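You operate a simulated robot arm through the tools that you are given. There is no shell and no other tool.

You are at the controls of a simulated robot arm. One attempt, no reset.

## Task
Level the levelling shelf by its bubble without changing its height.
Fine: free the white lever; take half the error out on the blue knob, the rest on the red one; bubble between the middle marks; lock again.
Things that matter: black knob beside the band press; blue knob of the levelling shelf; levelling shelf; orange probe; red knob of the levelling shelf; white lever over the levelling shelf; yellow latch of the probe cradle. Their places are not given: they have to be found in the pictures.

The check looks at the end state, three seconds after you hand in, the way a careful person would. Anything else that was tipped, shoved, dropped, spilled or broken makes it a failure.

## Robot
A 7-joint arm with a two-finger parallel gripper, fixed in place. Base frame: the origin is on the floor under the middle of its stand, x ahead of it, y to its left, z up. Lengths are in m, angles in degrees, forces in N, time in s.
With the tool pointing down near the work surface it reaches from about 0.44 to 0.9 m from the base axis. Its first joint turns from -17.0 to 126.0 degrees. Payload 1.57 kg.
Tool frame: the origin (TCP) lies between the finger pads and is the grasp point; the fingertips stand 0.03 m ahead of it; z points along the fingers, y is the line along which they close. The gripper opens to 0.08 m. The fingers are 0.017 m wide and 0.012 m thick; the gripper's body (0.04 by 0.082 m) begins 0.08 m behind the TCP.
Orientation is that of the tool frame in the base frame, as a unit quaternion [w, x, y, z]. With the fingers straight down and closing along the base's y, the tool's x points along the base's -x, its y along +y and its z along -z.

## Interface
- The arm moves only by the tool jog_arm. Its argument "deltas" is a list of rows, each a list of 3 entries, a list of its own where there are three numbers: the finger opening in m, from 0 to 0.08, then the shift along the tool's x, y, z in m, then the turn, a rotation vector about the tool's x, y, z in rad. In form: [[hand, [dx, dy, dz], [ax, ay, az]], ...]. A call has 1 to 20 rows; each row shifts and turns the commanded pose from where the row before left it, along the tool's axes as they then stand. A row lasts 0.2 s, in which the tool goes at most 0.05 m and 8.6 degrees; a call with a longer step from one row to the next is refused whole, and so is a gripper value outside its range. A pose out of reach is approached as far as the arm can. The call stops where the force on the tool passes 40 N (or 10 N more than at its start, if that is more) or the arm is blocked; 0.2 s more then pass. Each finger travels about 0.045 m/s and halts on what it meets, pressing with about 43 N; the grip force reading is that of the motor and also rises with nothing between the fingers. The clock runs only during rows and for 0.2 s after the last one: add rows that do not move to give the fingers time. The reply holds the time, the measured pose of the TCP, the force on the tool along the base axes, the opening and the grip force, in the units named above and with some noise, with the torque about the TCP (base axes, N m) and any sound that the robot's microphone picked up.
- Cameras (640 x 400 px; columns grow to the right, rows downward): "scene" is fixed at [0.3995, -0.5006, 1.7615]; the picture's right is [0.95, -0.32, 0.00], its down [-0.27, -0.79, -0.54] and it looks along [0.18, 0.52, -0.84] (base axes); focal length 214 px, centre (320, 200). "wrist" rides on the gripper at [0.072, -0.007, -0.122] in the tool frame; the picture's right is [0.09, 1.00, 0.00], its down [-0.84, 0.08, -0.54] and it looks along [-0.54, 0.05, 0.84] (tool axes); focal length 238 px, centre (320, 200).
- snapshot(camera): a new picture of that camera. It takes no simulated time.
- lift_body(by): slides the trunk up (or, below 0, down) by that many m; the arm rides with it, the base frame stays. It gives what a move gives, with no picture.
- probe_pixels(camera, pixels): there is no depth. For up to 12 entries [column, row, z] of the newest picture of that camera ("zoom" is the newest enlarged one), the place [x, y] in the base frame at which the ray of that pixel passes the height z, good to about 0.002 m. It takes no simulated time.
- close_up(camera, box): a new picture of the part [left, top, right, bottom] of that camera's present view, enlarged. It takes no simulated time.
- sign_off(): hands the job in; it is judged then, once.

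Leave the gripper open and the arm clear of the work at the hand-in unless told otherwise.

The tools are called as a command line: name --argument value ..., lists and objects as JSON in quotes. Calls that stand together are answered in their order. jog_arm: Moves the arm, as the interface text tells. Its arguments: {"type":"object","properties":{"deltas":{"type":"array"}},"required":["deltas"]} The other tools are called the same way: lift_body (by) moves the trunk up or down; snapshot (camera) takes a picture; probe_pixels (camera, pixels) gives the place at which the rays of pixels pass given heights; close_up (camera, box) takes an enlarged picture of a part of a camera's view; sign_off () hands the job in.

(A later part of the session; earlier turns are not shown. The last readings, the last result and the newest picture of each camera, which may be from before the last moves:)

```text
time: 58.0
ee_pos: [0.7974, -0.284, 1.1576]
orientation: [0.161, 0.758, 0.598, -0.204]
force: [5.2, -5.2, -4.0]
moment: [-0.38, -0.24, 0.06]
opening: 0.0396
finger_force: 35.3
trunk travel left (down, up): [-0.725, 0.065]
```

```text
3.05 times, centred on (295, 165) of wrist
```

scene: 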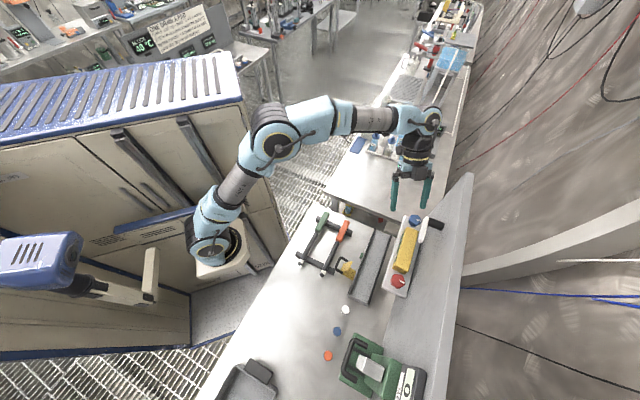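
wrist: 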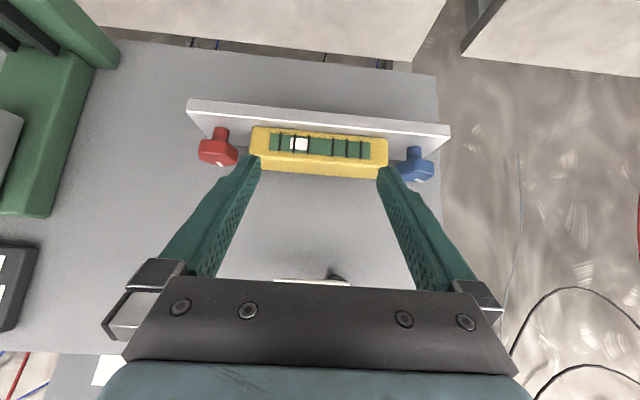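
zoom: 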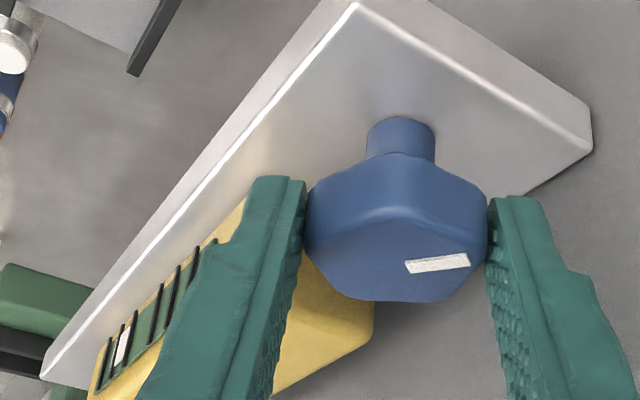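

The bubble reads the same as before. I'll turn 8° counter-clockwise and read it again while still gripping.

jog_arm --deltas '[[0.03, [0, 0, 0], [0, 0, 0]], [0.03, [0, -0.0007, 0], [-0.0349, 0, -0.0605]], [0.03, [0, -0.0006, 0], [-0.0349, 0, -0.0605]], [0.03, [0, 0, 0], [0, 0, 0]]]'

close_up --camera "scene" --box '[390, 230, 408, 264]'

close_up --camera "wrist" --box '[190, 100, 400, 230]'

```text
time: 59.0
ee_pos: [0.7963, -0.2839, 1.157]
orientation: [0.174, 0.715, 0.649, -0.192]
force: [7.4, -5.7, -6.0]
moment: [-0.31, -0.24, 0.08]
opening: 0.0395
finger_force: 44.6
trunk travel left (down, up): [-0.725, 0.065]
```

```text
11.76 times, centred on (399, 247) of scene
```

zoom: 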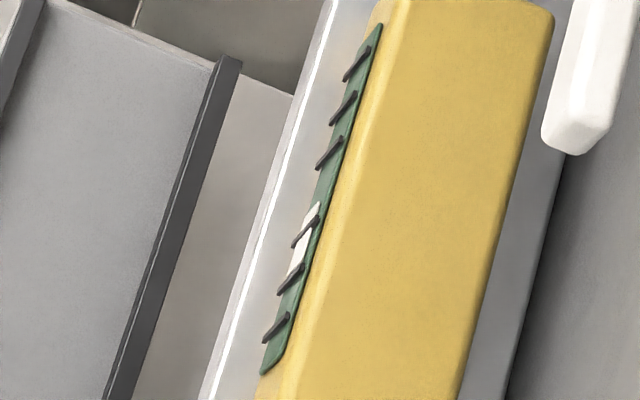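

```text
3.05 times, centred on (295, 165) of wrist
```

zoom: 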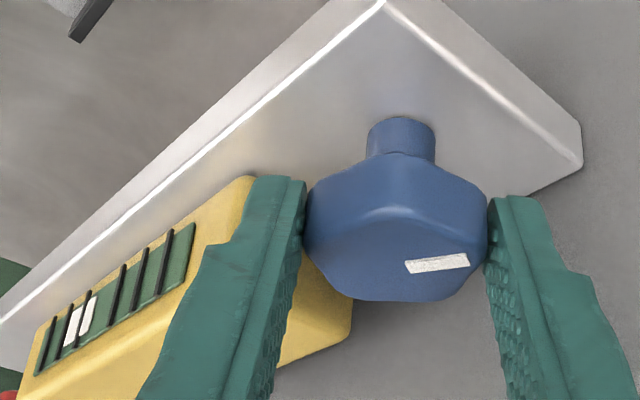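

The bubble now jumped: its centre moved from y 264 to y 240, which is about 0.07 of the window. I'll open the fingers without moving the hand, to see whether it stays there once released.

jog_arm --deltas '[[0.049, [0, 0, 0], [0, 0, 0]], [0.049, [0, 0, 0], [0, 0, 0]], [0.049, [0, 0, 0], [0, 0, 0]]]'

close_up --camera "scene" --box '[390, 230, 408, 264]'

close_up --camera "wrist" --box '[190, 100, 400, 230]'

```text
time: 59.8
ee_pos: [0.7957, -0.2829, 1.1583]
orientation: [0.175, 0.715, 0.649, -0.192]
force: [0.0, 0.4, 1.0]
moment: [0.01, 0.01, -0.01]
opening: 0.0487
finger_force: 0.2
trunk travel left (down, up): [-0.725, 0.065]
```

```text
11.76 times, centred on (399, 247) of scene
```

zoom: 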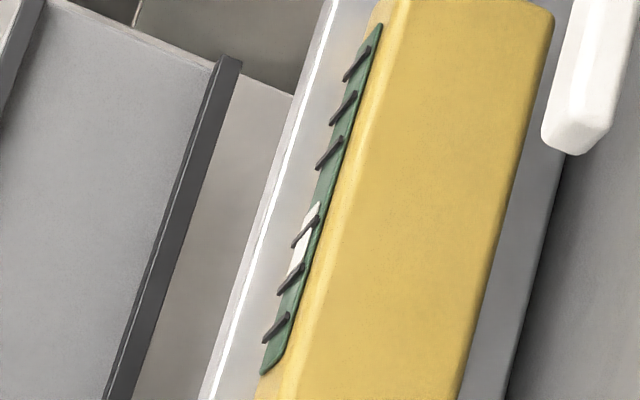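

```text
3.05 times, centred on (295, 165) of wrist
```

zoom: 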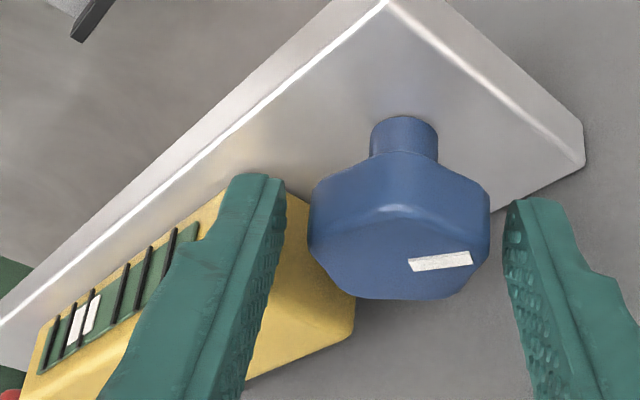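

The bubble stays after release. All readings now fit steps of half a mark: the error was 2.5 marks at the start, then 1.5, and is now about 1.0. The change from 1.5 to 1.0 happens right at half the error (1.25), so blue is within a few degrees of its half share. I'll record blue's pointer angle before moving to red.

close_up --camera "scene" --box '[403, 205, 433, 235]'

```text
13.33 times, centred on (418, 220) of scene
```

zoom: 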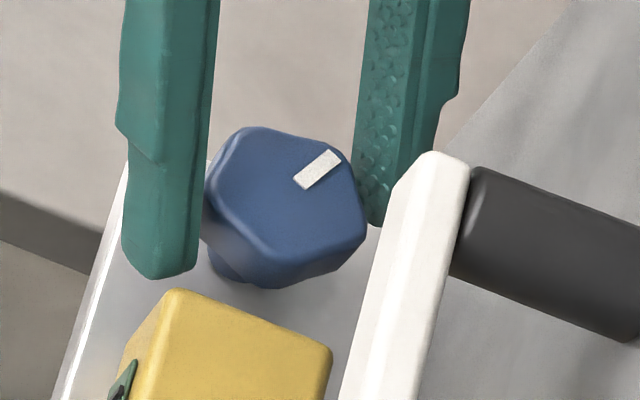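

Blue is about 55–60° counter-clockwise from its start, and the displayed error went down as expected. I'll back off along the usual path to the square-on view and confirm the reading.

jog_arm --deltas '[[0.05, [0, 0, -0.02], [0, 0, 0]], [0.05, [0, 0, -0.03], [0, 0, 0]], [0.05, [0, 0, -0.02], [0, 0, 0]], [0.06, [0.01, 0, 0], [-0.0648, 0, -0.1123]], [0.07, [0.01, 0, 0], [-0.0648, 0, -0.1123]], [0.08, [0.01, 0, 0], [-0.0648, 0, -0.1123]], [0.08, [0.01, 0, 0], [-0.0648, 0, -0.1123]], [0.08, [0, 0, 0], [-0.0648, 0, -0.1123]], [0.08, [0, 0, 0], [-0.0648, 0, -0.1123]], [0.08, [0, 0, 0], [-0.0648, 0, -0.1123]], [0.08, [0, 0, 0], [0, -0.131, 0]], [0.08, [0, 0, 0], [0, -0.131, 0]], [0.08, [0.018, 0, -0.018], [0, 0, 0]], [0.08, [0.014, 0, -0.014], [0, 0, 0]], [0.08, [0, -0.042, 0], [0, 0, 0]], [0.08, [0, -0.042, 0], [0, 0, 0]], [0.08, [0, -0.042, 0], [0, 0, 0]], [0.08, [0, -0.036, 0], [0, 0, 0]], [0.08, [0, 0, 0], [0, 0, 0]]]'

close_up --camera "wrist" --box '[255, 110, 375, 190]'

snapshot --camera "wrist"

```text
time: 63.8
ee_pos: [0.6509, -0.3009, 1.1998]
orientation: [0.356, 0.342, 0.858, -0.143]
force: [0.1, 0.6, 0.0]
moment: [-0.02, 0.0, 0.0]
opening: 0.0801
finger_force: 0.1
trunk travel left (down, up): [-0.725, 0.065]
```

```text
5.00 times, centred on (315, 150) of wrist
```

zoom: 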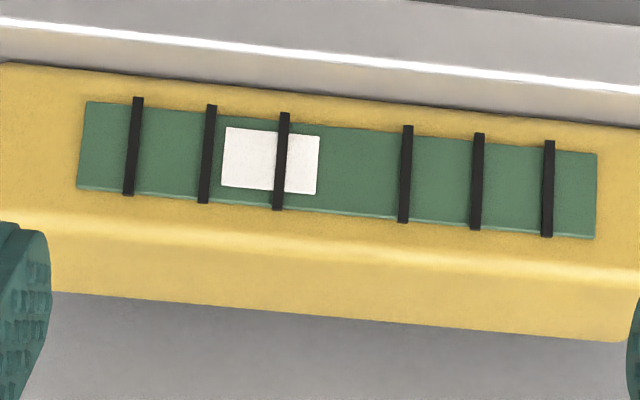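

```text
taken
```

wrist: 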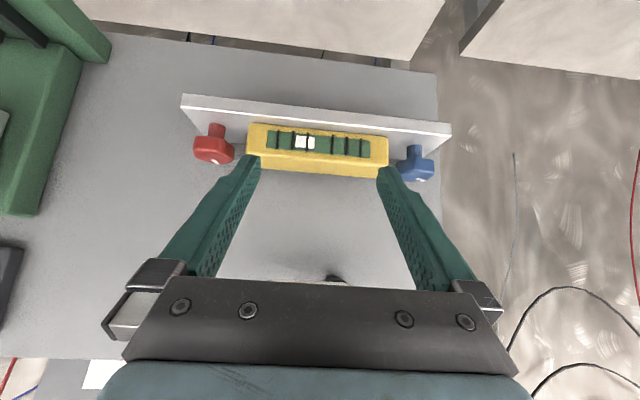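

This confirms that the bubble is 0.99 mark from the middle, with its centre at 271 and the middle at 343. So red has to take out the rest. I'll zoom in on the red knob from both cameras to locate it.

close_up --camera "wrist" --box '[175, 85, 265, 185]'

probe_pixels --camera "zoom" --pixels '[[320, 200, 1.15], [320, 300, 1.15]]'

snapshot --camera "scene"

close_up --camera "scene" --box '[385, 268, 415, 298]'

```text
4.00 times, centred on (220, 135) of wrist
```

zoom: 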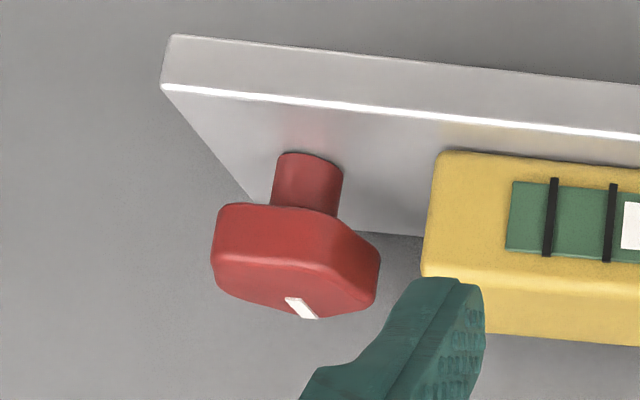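

```text
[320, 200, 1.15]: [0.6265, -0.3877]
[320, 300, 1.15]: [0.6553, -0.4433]
```

```text
taken
```

scene: 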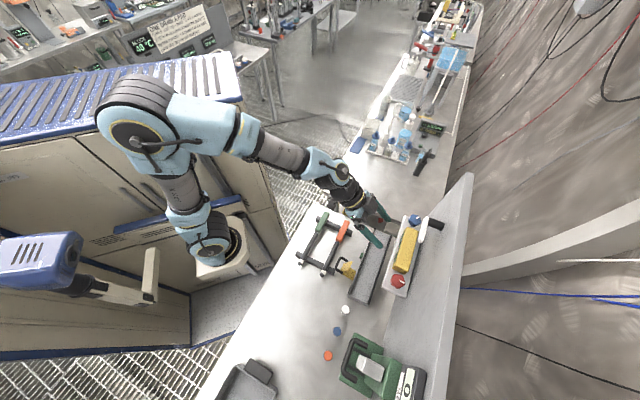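

```text
13.33 times, centred on (400, 283) of scene
```

zoom: 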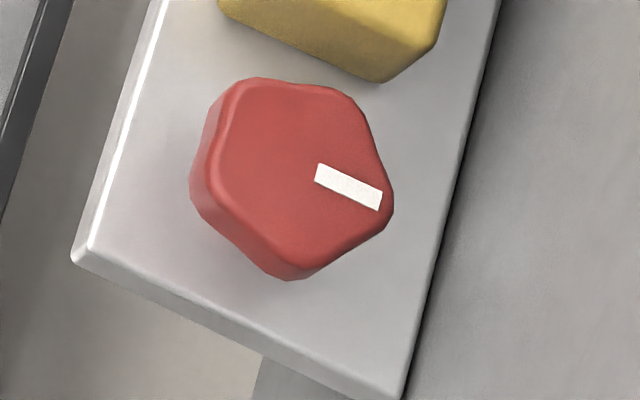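

I'll move the hand towards the red side in free space and pitch it back to 30°. Then I'll swing it counter-clockwise to test whether the mirrored approach, leaning away from the box, can be reached.

jog_arm --deltas '[[0.08, [0, 0, 0], [0, 0.131, 0]], [0.08, [0, 0, 0], [0, 0.131, 0]], [0.08, [0, -0.04, -0.02], [0, 0, 0]], [0.08, [0, -0.04, -0.02], [0, 0, 0]], [0.08, [0, -0.04, 0], [0, 0, 0]], [0.08, [0, 0, 0], [0, 0, 0]]]'

jog_arm --deltas '[[0.08, [0, 0, 0], [-0.0655, 0, -0.1134]], [0.08, [0, 0, 0], [-0.0655, 0, -0.1134]], [0.08, [0, 0, 0], [-0.0655, 0, -0.1134]], [0.08, [0, 0, 0], [-0.0655, 0, -0.1134]], [0.08, [0, 0, 0], [-0.0655, 0, -0.1134]], [0.08, [0, 0, 0], [-0.0655, 0, -0.1134]], [0.08, [0, 0, 0], [-0.0655, 0, -0.1134]], [0.08, [0, 0, 0], [0, 0, 0]]]'

snapshot --camera "wrist"

snapshot --camera "scene"

```text
time: 65.2
ee_pos: [0.5535, -0.3743, 1.2349]
orientation: [0.24, 0.358, 0.897, -0.097]
force: [0.7, 0.0, -0.6]
moment: [-0.01, 0.0, 0.0]
opening: 0.0801
finger_force: 0.1
trunk travel left (down, up): [-0.725, 0.065]
```

```text
time: 67.0
ee_pos: [0.5536, -0.375, 1.2343]
orientation: [0.258, -0.076, 0.963, 0.019]
force: [0.0, -0.3, -1.2]
moment: [-0.02, 0.01, 0.0]
opening: 0.08
finger_force: 0.0
trunk travel left (down, up): [-0.725, 0.065]
```

```text
taken
```

wrist: 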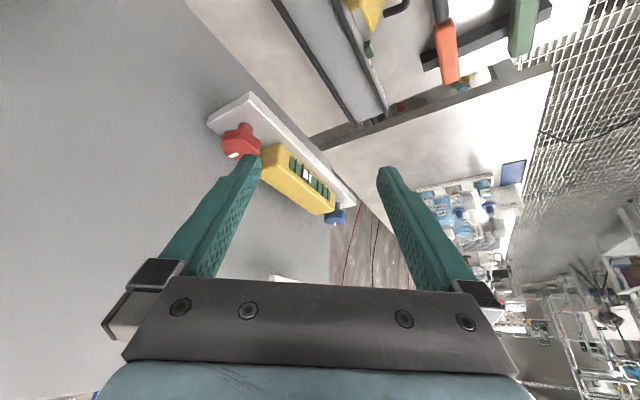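

```text
taken
```

scene: 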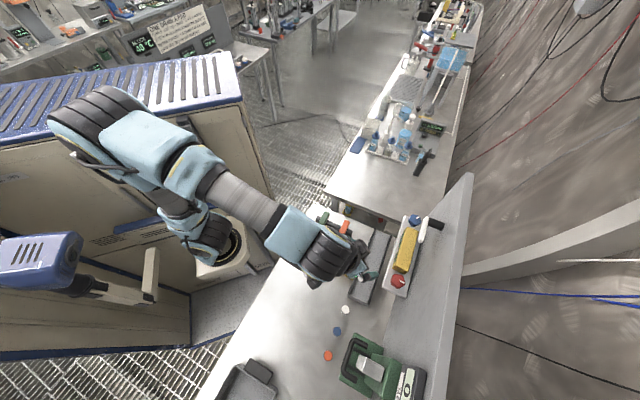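

The mirrored orientation is reachable. The red knob shows at wrist (240,145) with the vial beyond it. I'll swing another 22° counter-clockwise to get a longer turning stroke.

jog_arm --deltas '[[0.08, [0, 0, 0], [-0.0655, 0, -0.1134]], [0.08, [0, 0, 0], [-0.0655, 0, -0.1134]], [0.08, [0, 0, 0], [-0.0655, 0, -0.1134]], [0.08, [0, 0, 0], [0, 0, 0]]]'

snapshot --camera "wrist"

close_up --camera "wrist" --box '[230, 90, 350, 190]'

```text
time: 68.0
ee_pos: [0.5545, -0.3745, 1.2348]
orientation: [0.25, -0.264, 0.929, 0.071]
force: [-0.2, 0.0, 0.2]
moment: [0.02, -0.01, -0.01]
opening: 0.08
finger_force: 0.1
trunk travel left (down, up): [-0.725, 0.065]
```

```text
taken
```

wrist: 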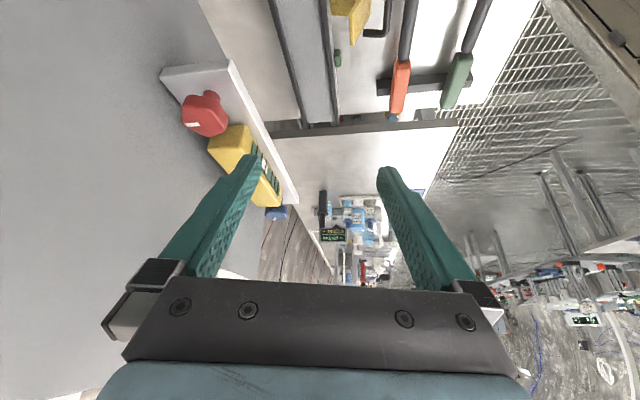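

```text
4.00 times, centred on (290, 140) of wrist
```

zoom: 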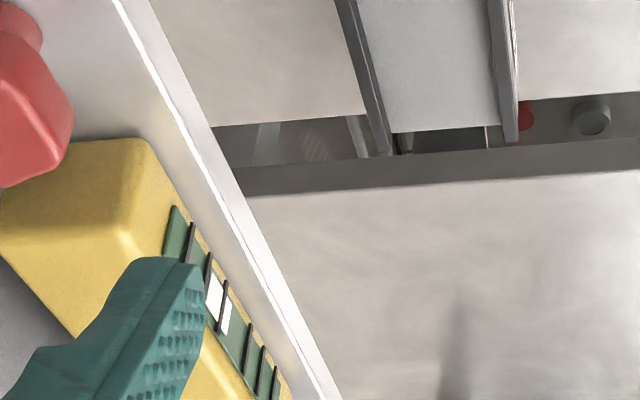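

The hand is at −75° and free. Next I'll zoom in on the red knob from here and probe it.

close_up --camera "wrist" --box '[150, 70, 270, 160]'

```text
4.44 times, centred on (210, 115) of wrist
```

zoom: 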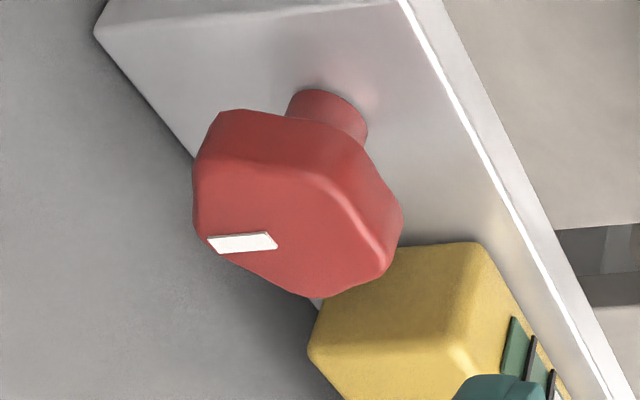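

I'll probe the knob's top-face centre and its edges in this zoom, and the scene pixel of the red knob for comparison.

probe_pixels --camera "zoom" --pixels '[[283, 225, 1.152], [195, 195, 1.145], [402, 225, 1.145], [325, 92, 1.118], [475, 245, 1.12], [310, 350, 1.15], [98, 30, 1.118]]'

probe_pixels --camera "scene" --pixels '[[398.3, 280.7, 1.152], [415.75, 220.4, 1.152], [398.3, 280.7, 1.145]]'

```text
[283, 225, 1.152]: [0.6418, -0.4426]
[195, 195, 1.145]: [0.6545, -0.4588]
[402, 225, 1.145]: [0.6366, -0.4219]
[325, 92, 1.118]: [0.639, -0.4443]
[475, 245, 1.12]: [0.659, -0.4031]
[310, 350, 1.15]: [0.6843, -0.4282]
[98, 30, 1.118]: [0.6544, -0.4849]
```

```text
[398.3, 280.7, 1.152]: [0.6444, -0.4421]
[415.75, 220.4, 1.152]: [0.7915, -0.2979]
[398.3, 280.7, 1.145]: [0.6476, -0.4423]
```

The red axis comes out at about (0.646,−0.440). I'll use −65° to keep the gripper body clear of the panel: trim the yaw by 10°, narrow the fingers to 0.049 m, and go to the pre-grasp point above the knob.

jog_arm --deltas '[[0.049, [0, 0, 0], [0.0436, 0, 0.0756]], [0.049, [0, 0, 0], [0.0436, 0, 0.0756]], [0.049, [0, 0, 0], [0, 0, 0]], [0.049, [-0.002, -0.0316, 0.014], [0, 0, 0]], [0.049, [-0.002, -0.0316, 0.014], [0, 0, 0]], [0.049, [-0.002, -0.0316, 0.014], [0, 0, 0]], [0.049, [0, 0, 0], [0, 0, 0]]]'

snapshot --camera "wrist"

close_up --camera "wrist" --box '[240, 90, 400, 190]'

close_up --camera "scene" --box '[360, 230, 440, 310]'

```text
time: 69.6
ee_pos: [0.6141, -0.4532, 1.2017]
orientation: [0.254, -0.181, 0.949, 0.048]
force: [-0.2, 0.0, 0.0]
moment: [-0.01, 0.0, 0.02]
opening: 0.0491
finger_force: 0.1
trunk travel left (down, up): [-0.725, 0.065]
```

```text
taken
```

wrist: 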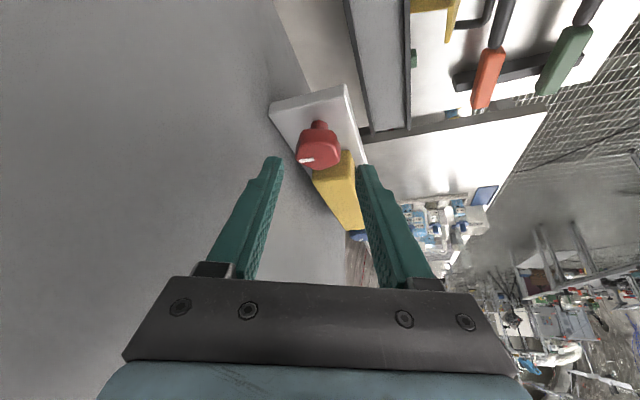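

```text
4.00 times, centred on (320, 140) of wrist
```

zoom: 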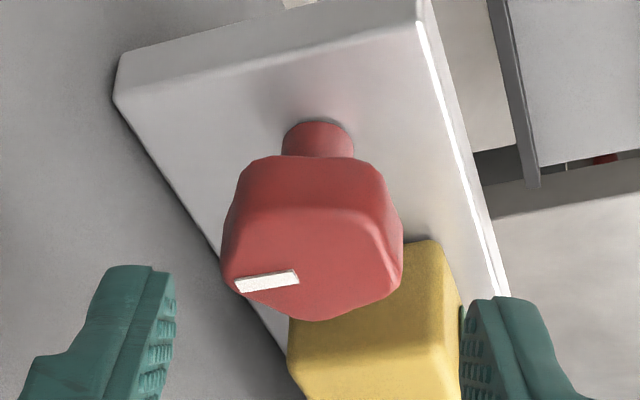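

```text
5.00 times, centred on (400, 270) of scene
```

zoom: 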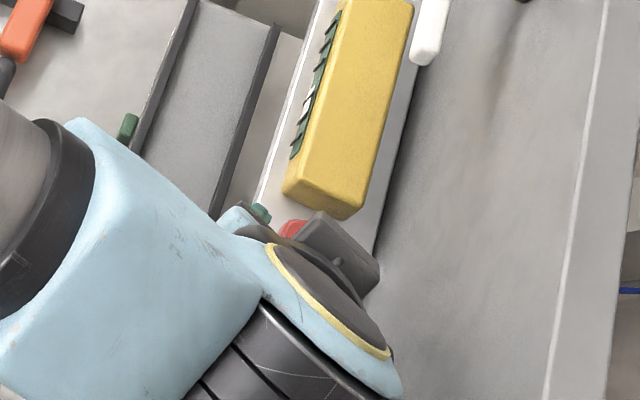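

The knob is 1.4 mm to the −y side of the finger midline, and the vial stays visible in the scene view. I'll correct that offset, descend in steps and check.

jog_arm --deltas '[[0.049, [0, -0.0014, 0.01], [0, 0, 0]], [0.049, [0, 0, 0.01], [0, 0, 0]], [0.049, [0, 0, 0.01], [0, 0, 0]], [0.049, [0, 0, 0.01], [0, 0, 0]], [0.049, [0, 0, 0], [0, 0, 0]]]'

close_up --camera "wrist" --box '[230, 90, 410, 210]'

```text
time: 70.8
ee_pos: [0.6319, -0.4456, 1.1661]
orientation: [0.254, -0.181, 0.949, 0.048]
force: [0.3, -0.7, 0.9]
moment: [0.01, 0.0, 0.02]
opening: 0.0492
finger_force: 0.1
trunk travel left (down, up): [-0.725, 0.065]
```

```text
3.33 times, centred on (320, 150) of wrist
```

zoom: 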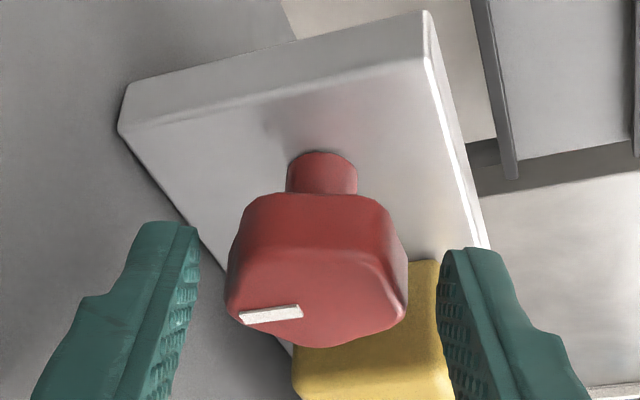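

The knob is well centred, 227–407 between 198 and 440. I'll go down 9 mm more and close on it.

jog_arm --deltas '[[0.049, [0, -0.0003, 0.009], [0, 0, 0]], [0.049, [0, 0, 0], [0, 0, 0]], [0.03, [0, 0, 0], [0, 0, 0]], [0.03, [0, 0, 0], [0, 0, 0]], [0.03, [0, 0, 0], [0, 0, 0]], [0.03, [0, 0, 0], [0, 0, 0]]]'

close_up --camera "wrist" --box '[230, 90, 440, 220]'

close_up --camera "scene" --box '[390, 230, 408, 264]'

```text
time: 72.2
ee_pos: [0.6367, -0.4464, 1.1584]
orientation: [0.254, -0.181, 0.949, 0.048]
force: [4.7, -5.9, 1.3]
moment: [-0.09, -0.22, -0.07]
opening: 0.0398
finger_force: 44.4
trunk travel left (down, up): [-0.725, 0.065]
```

```text
3.05 times, centred on (335, 155) of wrist
```

zoom: 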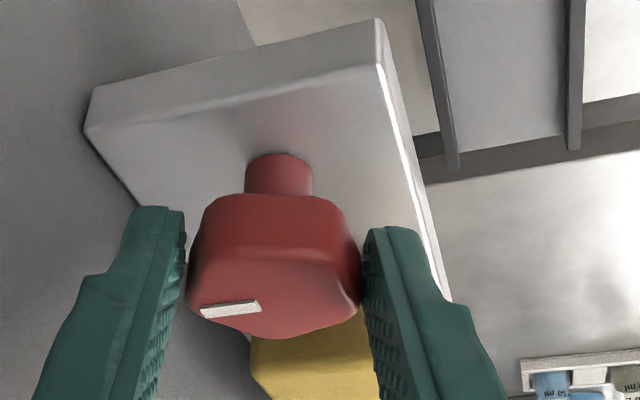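

```text
11.76 times, centred on (399, 247) of scene
```

zoom: 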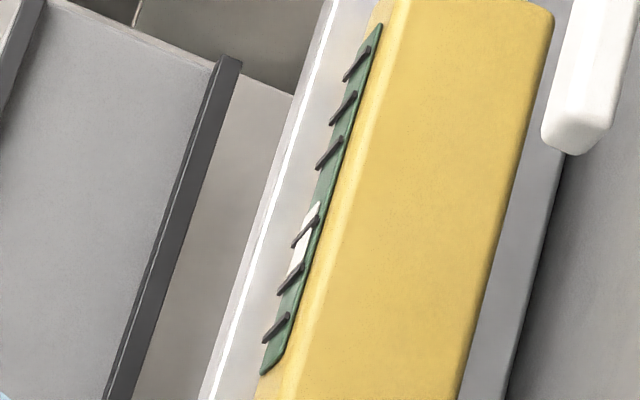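

Red is gripped at 0.0398 m, and the bubble is unchanged. I'll turn red 12.5° clockwise about its axis and read the bubble.

jog_arm --deltas '[[0.03, [0, 0.00104, 0], [0.0545, 0, 0.0945]], [0.03, [0, 0.00104, 0], [0.0545, 0, 0.0945]], [0.03, [0, 0, 0], [0, 0, 0]]]'

close_up --camera "wrist" --box '[230, 90, 440, 220]'

close_up --camera "scene" --box '[390, 230, 408, 264]'

```text
time: 73.0
ee_pos: [0.6358, -0.4431, 1.1579]
orientation: [0.258, -0.076, 0.963, 0.02]
force: [6.6, -2.7, 3.0]
moment: [-0.26, 0.04, -0.04]
opening: 0.0393
finger_force: 44.5
trunk travel left (down, up): [-0.725, 0.065]
```

```text
3.05 times, centred on (335, 155) of wrist
```

zoom: 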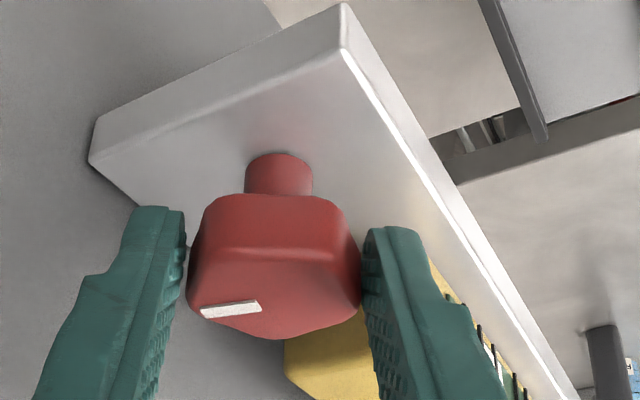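

```text
11.76 times, centred on (399, 247) of scene
```

zoom: 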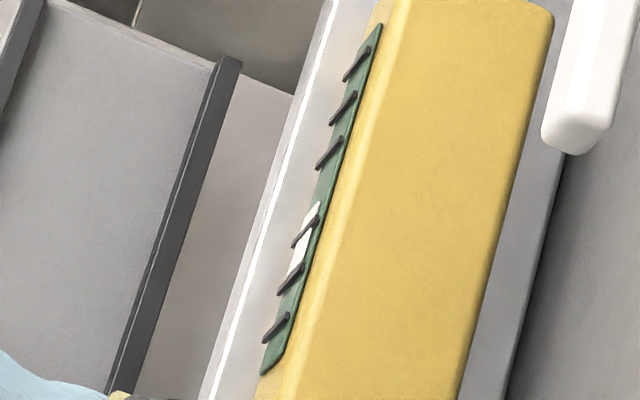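

There's no step yet, as expected this soon after the last one. I'll turn another 12.5° clockwise.

jog_arm --deltas '[[0.03, [0, 0.00104, 0], [0.0545, 0, 0.0945]], [0.03, [0, 0.00104, 0], [0.0545, 0, 0.0945]], [0.03, [0, 0, 0], [0, 0, 0]]]'

close_up --camera "wrist" --box '[230, 90, 440, 220]'

close_up --camera "scene" --box '[390, 230, 408, 264]'

```text
time: 73.8
ee_pos: [0.6361, -0.4412, 1.157]
orientation: [0.258, 0.029, 0.966, -0.008]
force: [5.3, -0.7, 1.6]
moment: [0.04, 0.06, 0.02]
opening: 0.0393
finger_force: 45.1
trunk travel left (down, up): [-0.725, 0.065]
```

```text
3.05 times, centred on (335, 155) of wrist
```

zoom: 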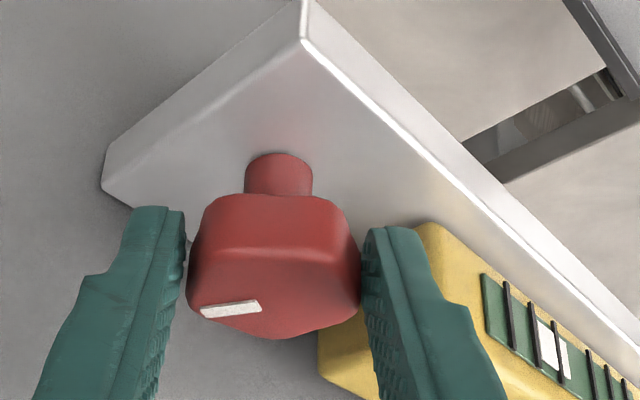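

```text
11.76 times, centred on (399, 247) of scene
```

zoom: 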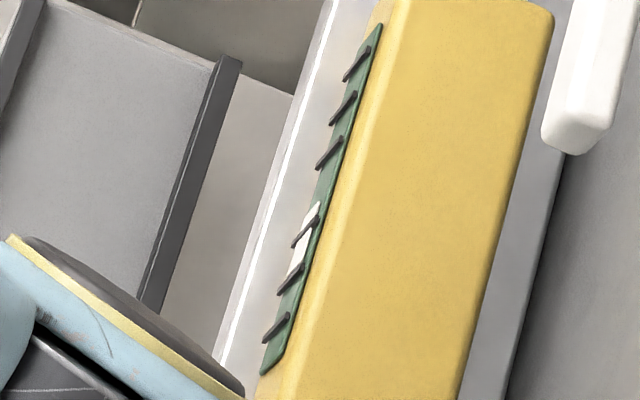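

The bubble hasn't stepped after 25° on red, but it hasn't gone backwards either. I'll open the fingers, swing the hand back 26° around the knob, regrip and continue clockwise.

jog_arm --deltas '[[0.049, [0, 0, 0], [0, 0, 0]], [0.049, [0, 0, 0], [0, 0, 0]], [0.049, [0, -0.00108, 0], [-0.0567, 0, -0.0983]], [0.049, [0, -0.00108, 0], [-0.0567, 0, -0.0983]], [0.049, [0, -0.00108, 0], [-0.0567, 0, -0.0983]], [0.049, [0, -0.00108, 0], [-0.0567, 0, -0.0983]], [0.049, [0, 0, 0], [0, 0, 0]]]'

close_up --camera "wrist" --box '[230, 90, 440, 220]'

close_up --camera "scene" --box '[390, 230, 408, 264]'

```text
time: 75.4
ee_pos: [0.6375, -0.4467, 1.1587]
orientation: [0.254, -0.191, 0.947, 0.051]
force: [0.3, -0.9, -0.8]
moment: [-0.01, 0.01, -0.01]
opening: 0.049
finger_force: 0.0
trunk travel left (down, up): [-0.725, 0.065]
```

```text
3.05 times, centred on (335, 155) of wrist
```

zoom: 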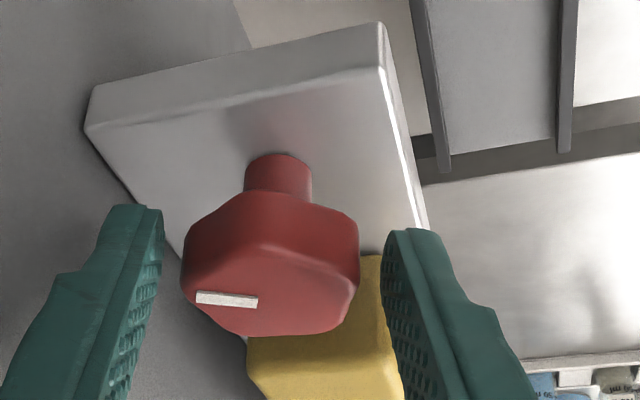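

```text
11.76 times, centred on (399, 247) of scene
```

zoom: 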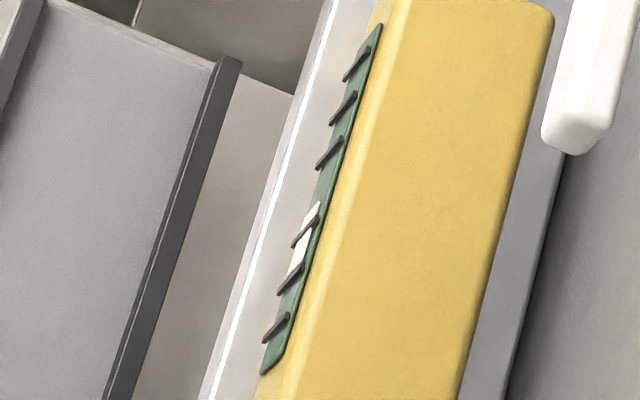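

The pointer confirms red has turned about 25°. I'll grip again and turn 8° clockwise, then read.

jog_arm --deltas '[[0.03, [0, -0.0003, 0], [0, 0, 0]], [0.03, [0, 0, 0], [0, 0, 0]], [0.03, [0, 0, 0], [0, 0, 0]], [0.03, [0, 0.00066, 0], [0.0349, 0, 0.0605]], [0.03, [0, 0.00066, 0], [0.0349, 0, 0.0605]], [0.03, [0, 0, 0], [0, 0, 0]]]'

close_up --camera "scene" --box '[390, 230, 408, 264]'

```text
time: 76.8
ee_pos: [0.6361, -0.4434, 1.1582]
orientation: [0.257, -0.122, 0.958, 0.032]
force: [-0.6, 1.1, 0.4]
moment: [-0.25, 0.03, 0.01]
opening: 0.0382
finger_force: 44.1
trunk travel left (down, up): [-0.725, 0.065]
```

```text
11.76 times, centred on (399, 247) of scene
```

zoom: 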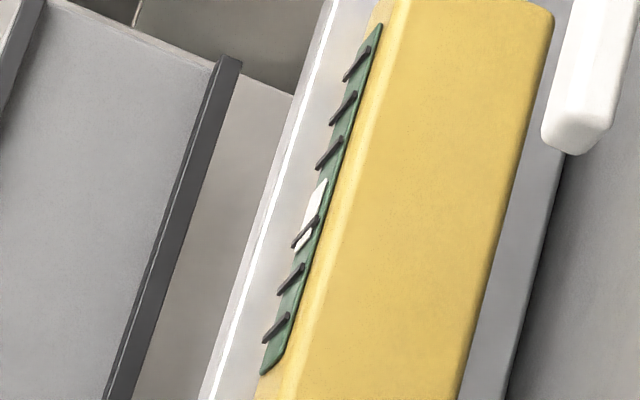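

The bubble stepped to half a mark from the middle, with its centre at y 214 where it was 240. The spacing fits about 25° per half-mark step, or 50° per mark. I'll turn another 17° clockwise in this grip.

jog_arm --deltas '[[0.03, [0, 0.00094, 0], [0.0495, 0, 0.0856]], [0.03, [0, 0.00094, 0], [0.0495, 0, 0.0856]], [0.03, [0, 0.00094, 0], [0.0495, 0, 0.0856]], [0.03, [0, 0, 0], [0, 0, 0]]]'

close_up --camera "wrist" --box '[230, 90, 440, 220]'

close_up --camera "scene" --box '[390, 230, 408, 264]'

```text
time: 77.8
ee_pos: [0.6351, -0.4416, 1.1581]
orientation: [0.259, 0.02, 0.966, -0.006]
force: [0.0, 6.6, 1.1]
moment: [0.0, -0.14, 0.04]
opening: 0.038
finger_force: 44.6
trunk travel left (down, up): [-0.725, 0.065]
```

```text
3.05 times, centred on (335, 155) of wrist
```

zoom: 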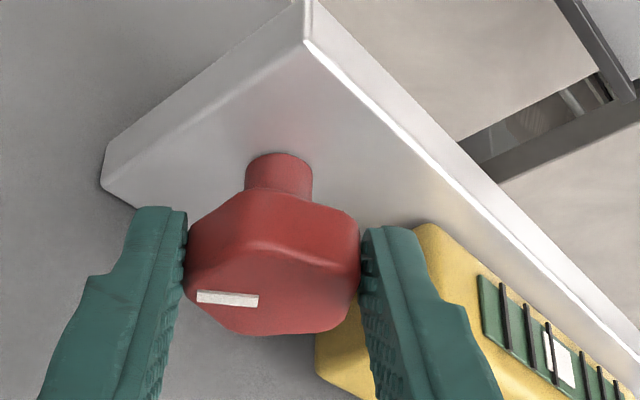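

```text
11.76 times, centred on (399, 247) of scene
```

zoom: 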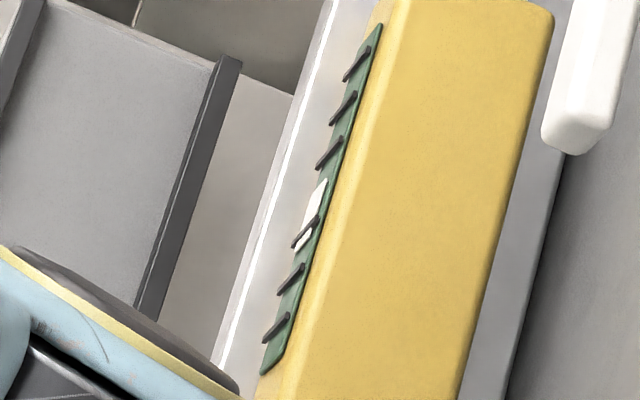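

Still half a mark off, with red at about 50° total. I'll swing back 26°, regrip, and turn 6° clockwise to look for the next step.

jog_arm --deltas '[[0.049, [0, 0, 0], [0, 0, 0]], [0.049, [0, 0, 0], [0, 0, 0]], [0.049, [0, -0.00108, 0], [-0.0567, 0, -0.0983]], [0.049, [0, -0.00108, 0], [-0.0567, 0, -0.0983]], [0.049, [0, -0.00108, 0], [-0.0567, 0, -0.0983]], [0.049, [0, -0.00108, 0], [-0.0567, 0, -0.0983]], [0.049, [0, 0, 0], [0, 0, 0]]]'

close_up --camera "wrist" --box '[230, 90, 440, 220]'

close_up --camera "scene" --box '[390, 230, 408, 264]'

```text
time: 79.4
ee_pos: [0.6353, -0.4462, 1.1598]
orientation: [0.254, -0.198, 0.945, 0.052]
force: [-0.6, -0.7, 0.3]
moment: [0.0, 0.05, -0.01]
opening: 0.0488
finger_force: 0.0
trunk travel left (down, up): [-0.725, 0.065]
```

```text
3.05 times, centred on (335, 155) of wrist
```

zoom: 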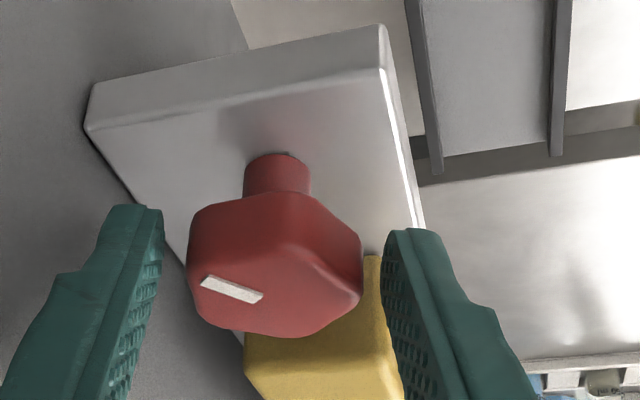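

```text
11.76 times, centred on (399, 247) of scene
```

zoom: 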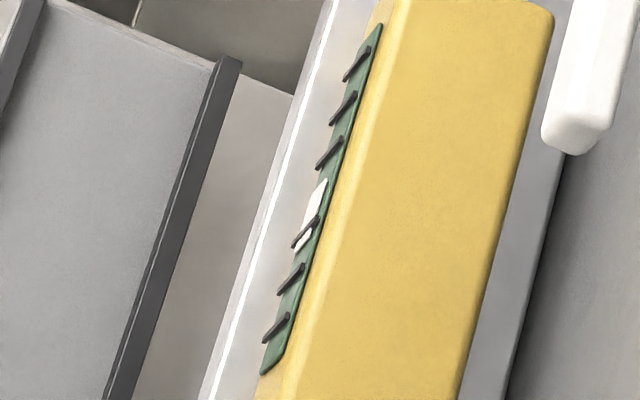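

The knob is centred. I'll grip and turn 6° clockwise.

jog_arm --deltas '[[0.03, [0, 0, 0], [0, 0, 0]], [0.03, [0, 0, 0], [0, 0, 0]], [0.03, [0, 0, 0], [0, 0, 0]], [0.03, [0, 0.001, 0], [0.0524, 0, 0.0907]], [0.03, [0, 0, 0], [0, 0, 0]]]'

close_up --camera "wrist" --box '[230, 90, 440, 220]'

close_up --camera "scene" --box '[390, 230, 408, 264]'

```text
time: 80.6
ee_pos: [0.6362, -0.445, 1.1581]
orientation: [0.256, -0.147, 0.955, 0.038]
force: [0.6, 0.8, 1.2]
moment: [0.23, 0.16, 0.0]
opening: 0.0392
finger_force: 44.8
trunk travel left (down, up): [-0.725, 0.065]
```

```text
3.05 times, centred on (335, 155) of wrist
```

zoom: 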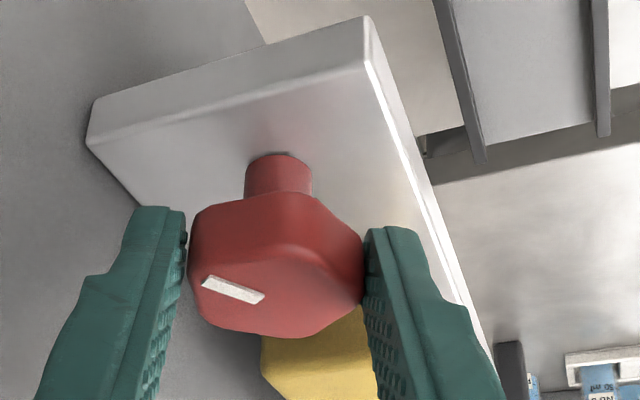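

```text
11.76 times, centred on (399, 247) of scene
```

zoom: 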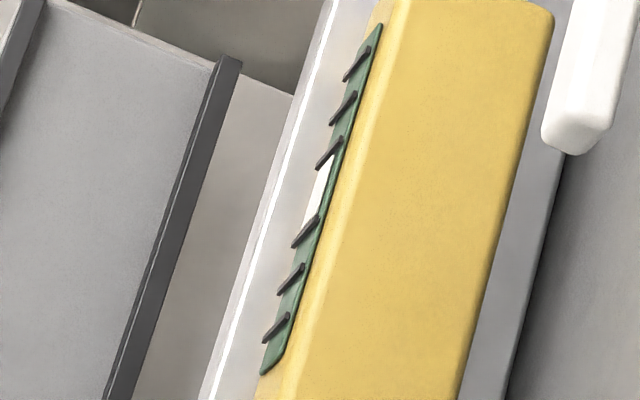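

The bubble is now between the middle marks, at y 155–228 between the marks at 152 and 232. To sit in the middle of this step, and to match blue's turn, I'll add 9° more clockwise and check that it stays.

jog_arm --deltas '[[0.03, [0, 0.00075, 0], [0.0393, 0, 0.068]], [0.03, [0, 0.00075, 0], [0.0393, 0, 0.068]], [0.03, [0, 0, 0], [0, 0, 0]], [0.049, [0, 0, 0], [0, 0, 0]], [0.049, [0, 0, 0], [0, 0, 0]]]'

close_up --camera "wrist" --box '[230, 90, 440, 220]'

close_up --camera "scene" --box '[390, 230, 408, 264]'

```text
time: 81.8
ee_pos: [0.6354, -0.4443, 1.1589]
orientation: [0.257, -0.072, 0.963, 0.019]
force: [0.2, 0.8, -0.1]
moment: [0.01, 0.0, -0.03]
opening: 0.0489
finger_force: 0.0
trunk travel left (down, up): [-0.725, 0.065]
```

```text
3.05 times, centred on (335, 155) of wrist
```

zoom: 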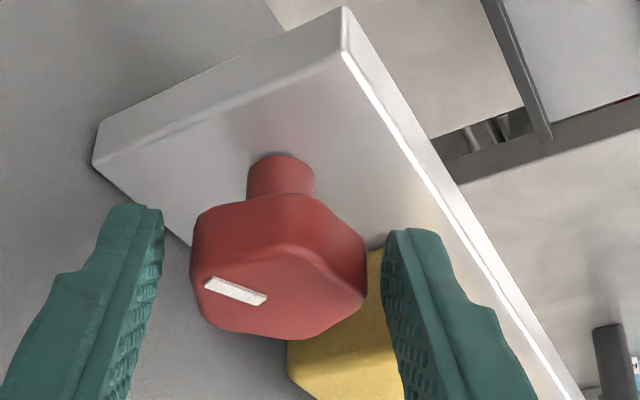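

```text
11.76 times, centred on (399, 247) of scene
```

zoom: 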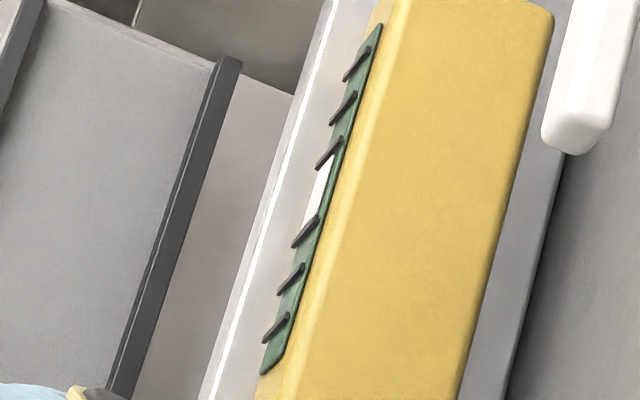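

The bubble stays centred after release. I'll retreat from the red knob, swing the hand back square to the panel, and check with the square-on view.

jog_arm --deltas '[[0.05, [0, 0, -0.02], [0, 0, 0]], [0.05, [0, 0, -0.03], [0, 0, 0]], [0.05, [0, 0, -0.03], [0, 0, 0]], [0.05, [0.012, 0, 0], [0.0648, 0, 0.1123]], [0.06, [0.012, 0, 0], [0.0648, 0, 0.1123]], [0.07, [0.012, 0, 0], [0.0648, 0, 0.1123]], [0.08, [0.012, 0, 0], [0.0648, 0, 0.1123]], [0.08, [0.012, 0, 0], [0.0648, 0, 0.1123]], [0.08, [0.012, 0, 0], [0.0648, 0, 0.1123]], [0.08, [0, 0, 0], [0.0648, 0, 0.1123]], [0.08, [0, 0, 0], [0, -0.131, 0]], [0.08, [0, 0, 0], [0, -0.131, 0]], [0.08, [0, 0, 0], [0, 0, 0]]]'

snapshot --camera "wrist"

close_up --camera "scene" --box '[385, 268, 415, 298]'

close_up --camera "scene" --box '[403, 205, 433, 235]'

```text
time: 84.6
ee_pos: [0.5363, -0.4392, 1.1924]
orientation: [0.357, 0.341, 0.858, -0.142]
force: [0.4, -0.1, -0.1]
moment: [0.01, -0.04, 0.02]
opening: 0.08
finger_force: 0.1
trunk travel left (down, up): [-0.725, 0.065]
```

```text
taken
```

wrist: 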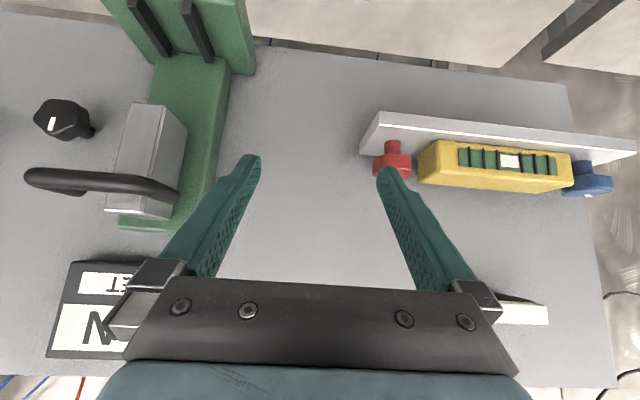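

```text
13.33 times, centred on (400, 283) of scene
```

zoom: 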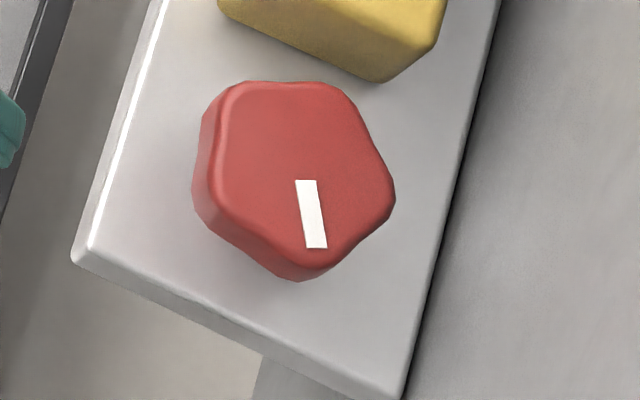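

```text
13.33 times, centred on (418, 220) of scene
```

zoom: 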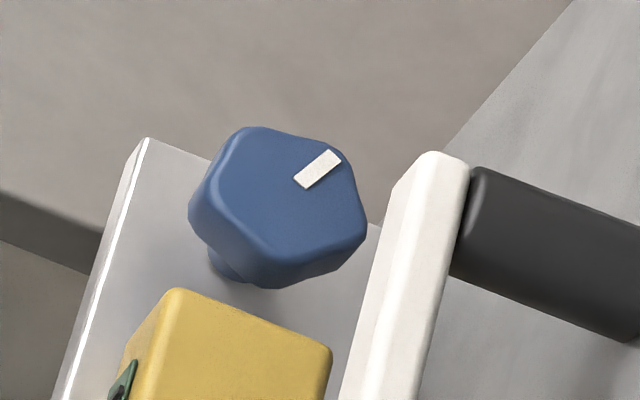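

The wrist view shows the bubble in the middle. I'll use the probe tool to compare how far each pointer has turned, from start to now, for the equal-share check.

probe_pixels --camera "scene" --pixels '[[399.78, 281.05, 1.152], [404.58, 283.0, 1.152], [398.95, 281.5, 1.152], [399.7, 286.5, 1.152], [416.7, 219.85, 1.152], [421.0, 221.05, 1.152], [416.43, 218.7, 1.152], [419.2, 216.8, 1.152]]'

close_up --camera "wrist" --box '[440, 130, 600, 210]'

```text
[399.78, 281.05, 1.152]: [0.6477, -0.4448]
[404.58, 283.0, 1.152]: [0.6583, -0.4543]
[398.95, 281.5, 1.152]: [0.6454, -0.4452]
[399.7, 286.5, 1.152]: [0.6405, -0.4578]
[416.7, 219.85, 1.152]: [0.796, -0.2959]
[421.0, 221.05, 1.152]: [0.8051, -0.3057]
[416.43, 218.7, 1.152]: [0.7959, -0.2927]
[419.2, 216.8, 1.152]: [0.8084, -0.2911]
```

```text
4.00 times, centred on (520, 170) of wrist
```

zoom: 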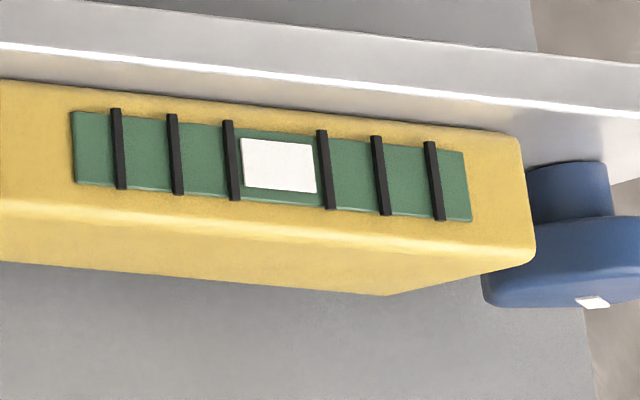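

The bubble is well inside the middle pair: edges at 241 and 317, marks at 231 and 322. The scene pointers suggest blue turned about 54° and red about 69°, but this camera view is coarse. I'll look at each knob with the wrist camera from identical relative positions for a fairer comparison, starting with red.

jog_arm --deltas '[[0.08, [-0.0065, 0.025, -0.0206], [0, 0, 0]], [0.08, [-0.0065, 0.025, -0.0206], [0, 0, 0]], [0.08, [-0.0065, 0.025, -0.0206], [0, 0, 0]], [0.08, [0, 0, 0], [0, 0.131, 0]], [0.08, [0, 0, 0], [0, 0.131, 0]], [0.08, [0, 0, 0], [0, 0.131, 0]], [0.08, [0, 0, 0], [0, 0.131, 0]], [0.08, [0, 0, 0], [0, 0.131, 0]], [0.08, [0, 0, 0], [0, 0.131, 0]], [0.08, [0, 0, 0], [0, 0, 0]]]'

snapshot --camera "wrist"

```text
time: 86.8
ee_pos: [0.5666, -0.3632, 1.2495]
orientation: [0.001, 0.369, 0.929, -0.001]
force: [0.0, 0.1, 0.1]
moment: [0.05, 0.0, -0.03]
opening: 0.08
finger_force: 0.1
trunk travel left (down, up): [-0.725, 0.065]
```

```text
taken
```

wrist: 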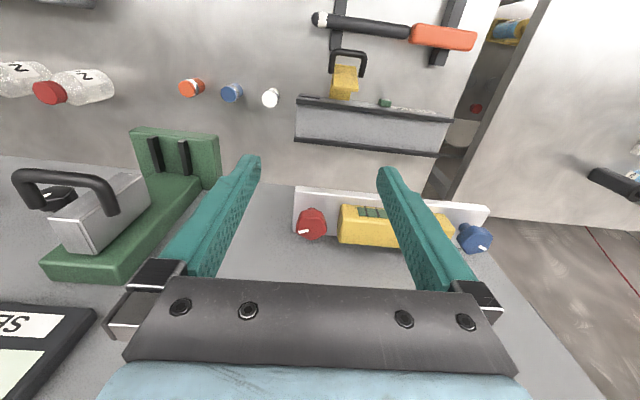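

Red is at wrist (311,222). I'll zoom in on it and read its pointer with probes.

close_up --camera "wrist" --box '[285, 195, 340, 250]'

```text
7.27 times, centred on (312, 222) of wrist
```

zoom: 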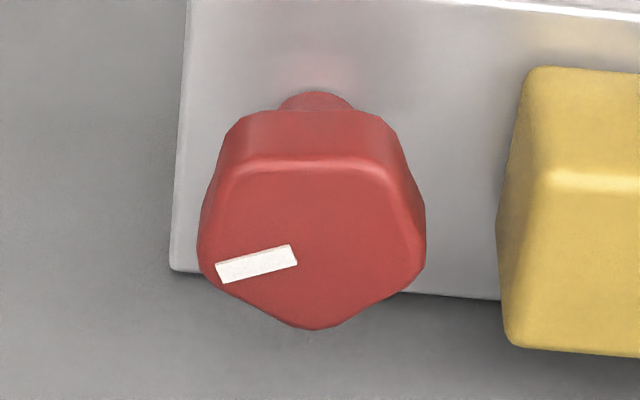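

probe_pixels --camera "zoom" --pixels '[[293, 256, 1.152], [220, 273, 1.152], [230, 168, 1.152], [390, 168, 1.152], [424, 240, 1.152], [313, 328, 1.152], [199, 240, 1.152]]'

jog_arm --deltas '[[0.08, [0, 0.042, 0], [0, 0, 0]], [0.08, [0, 0.042, 0], [0, 0, 0]], [0.08, [0, 0.042, 0], [0, 0, 0]], [0.08, [0, 0.042, 0], [0, 0, 0]], [0.08, [0, 0.0425, 0], [0, 0, 0]], [0.08, [0, 0, 0], [0, 0, 0]]]'

snapshot --camera "wrist"

```text
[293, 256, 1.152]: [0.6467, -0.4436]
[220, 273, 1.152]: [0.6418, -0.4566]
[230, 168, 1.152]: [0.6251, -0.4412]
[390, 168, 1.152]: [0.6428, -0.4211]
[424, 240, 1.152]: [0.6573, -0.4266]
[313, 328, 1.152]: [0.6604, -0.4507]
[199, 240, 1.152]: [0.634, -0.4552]
```

```text
time: 88.2
ee_pos: [0.7103, -0.2117, 1.2485]
orientation: [0.0, 0.369, 0.929, -0.001]
force: [0.5, -0.2, 0.0]
moment: [0.01, 0.0, 0.0]
opening: 0.0799
finger_force: 0.0
trunk travel left (down, up): [-0.725, 0.065]
```

```text
taken
```

wrist: 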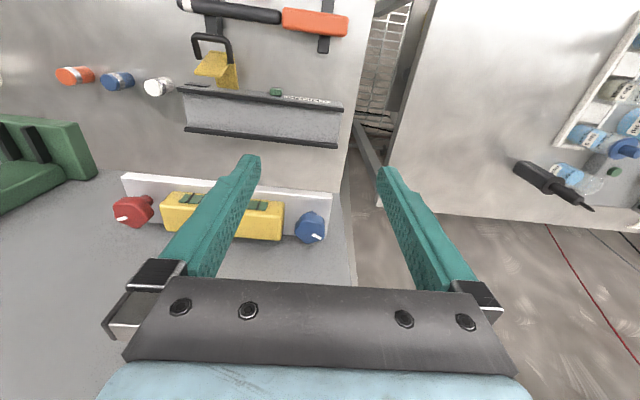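

Red's pointer is at −110.7°, which agrees with the scene reading. Now blue from the same relative position.

close_up --camera "wrist" --box '[285, 200, 340, 255]'

```text
7.27 times, centred on (312, 228) of wrist
```

zoom: 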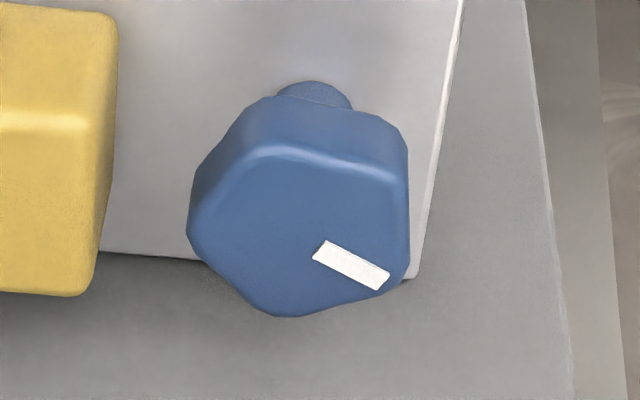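

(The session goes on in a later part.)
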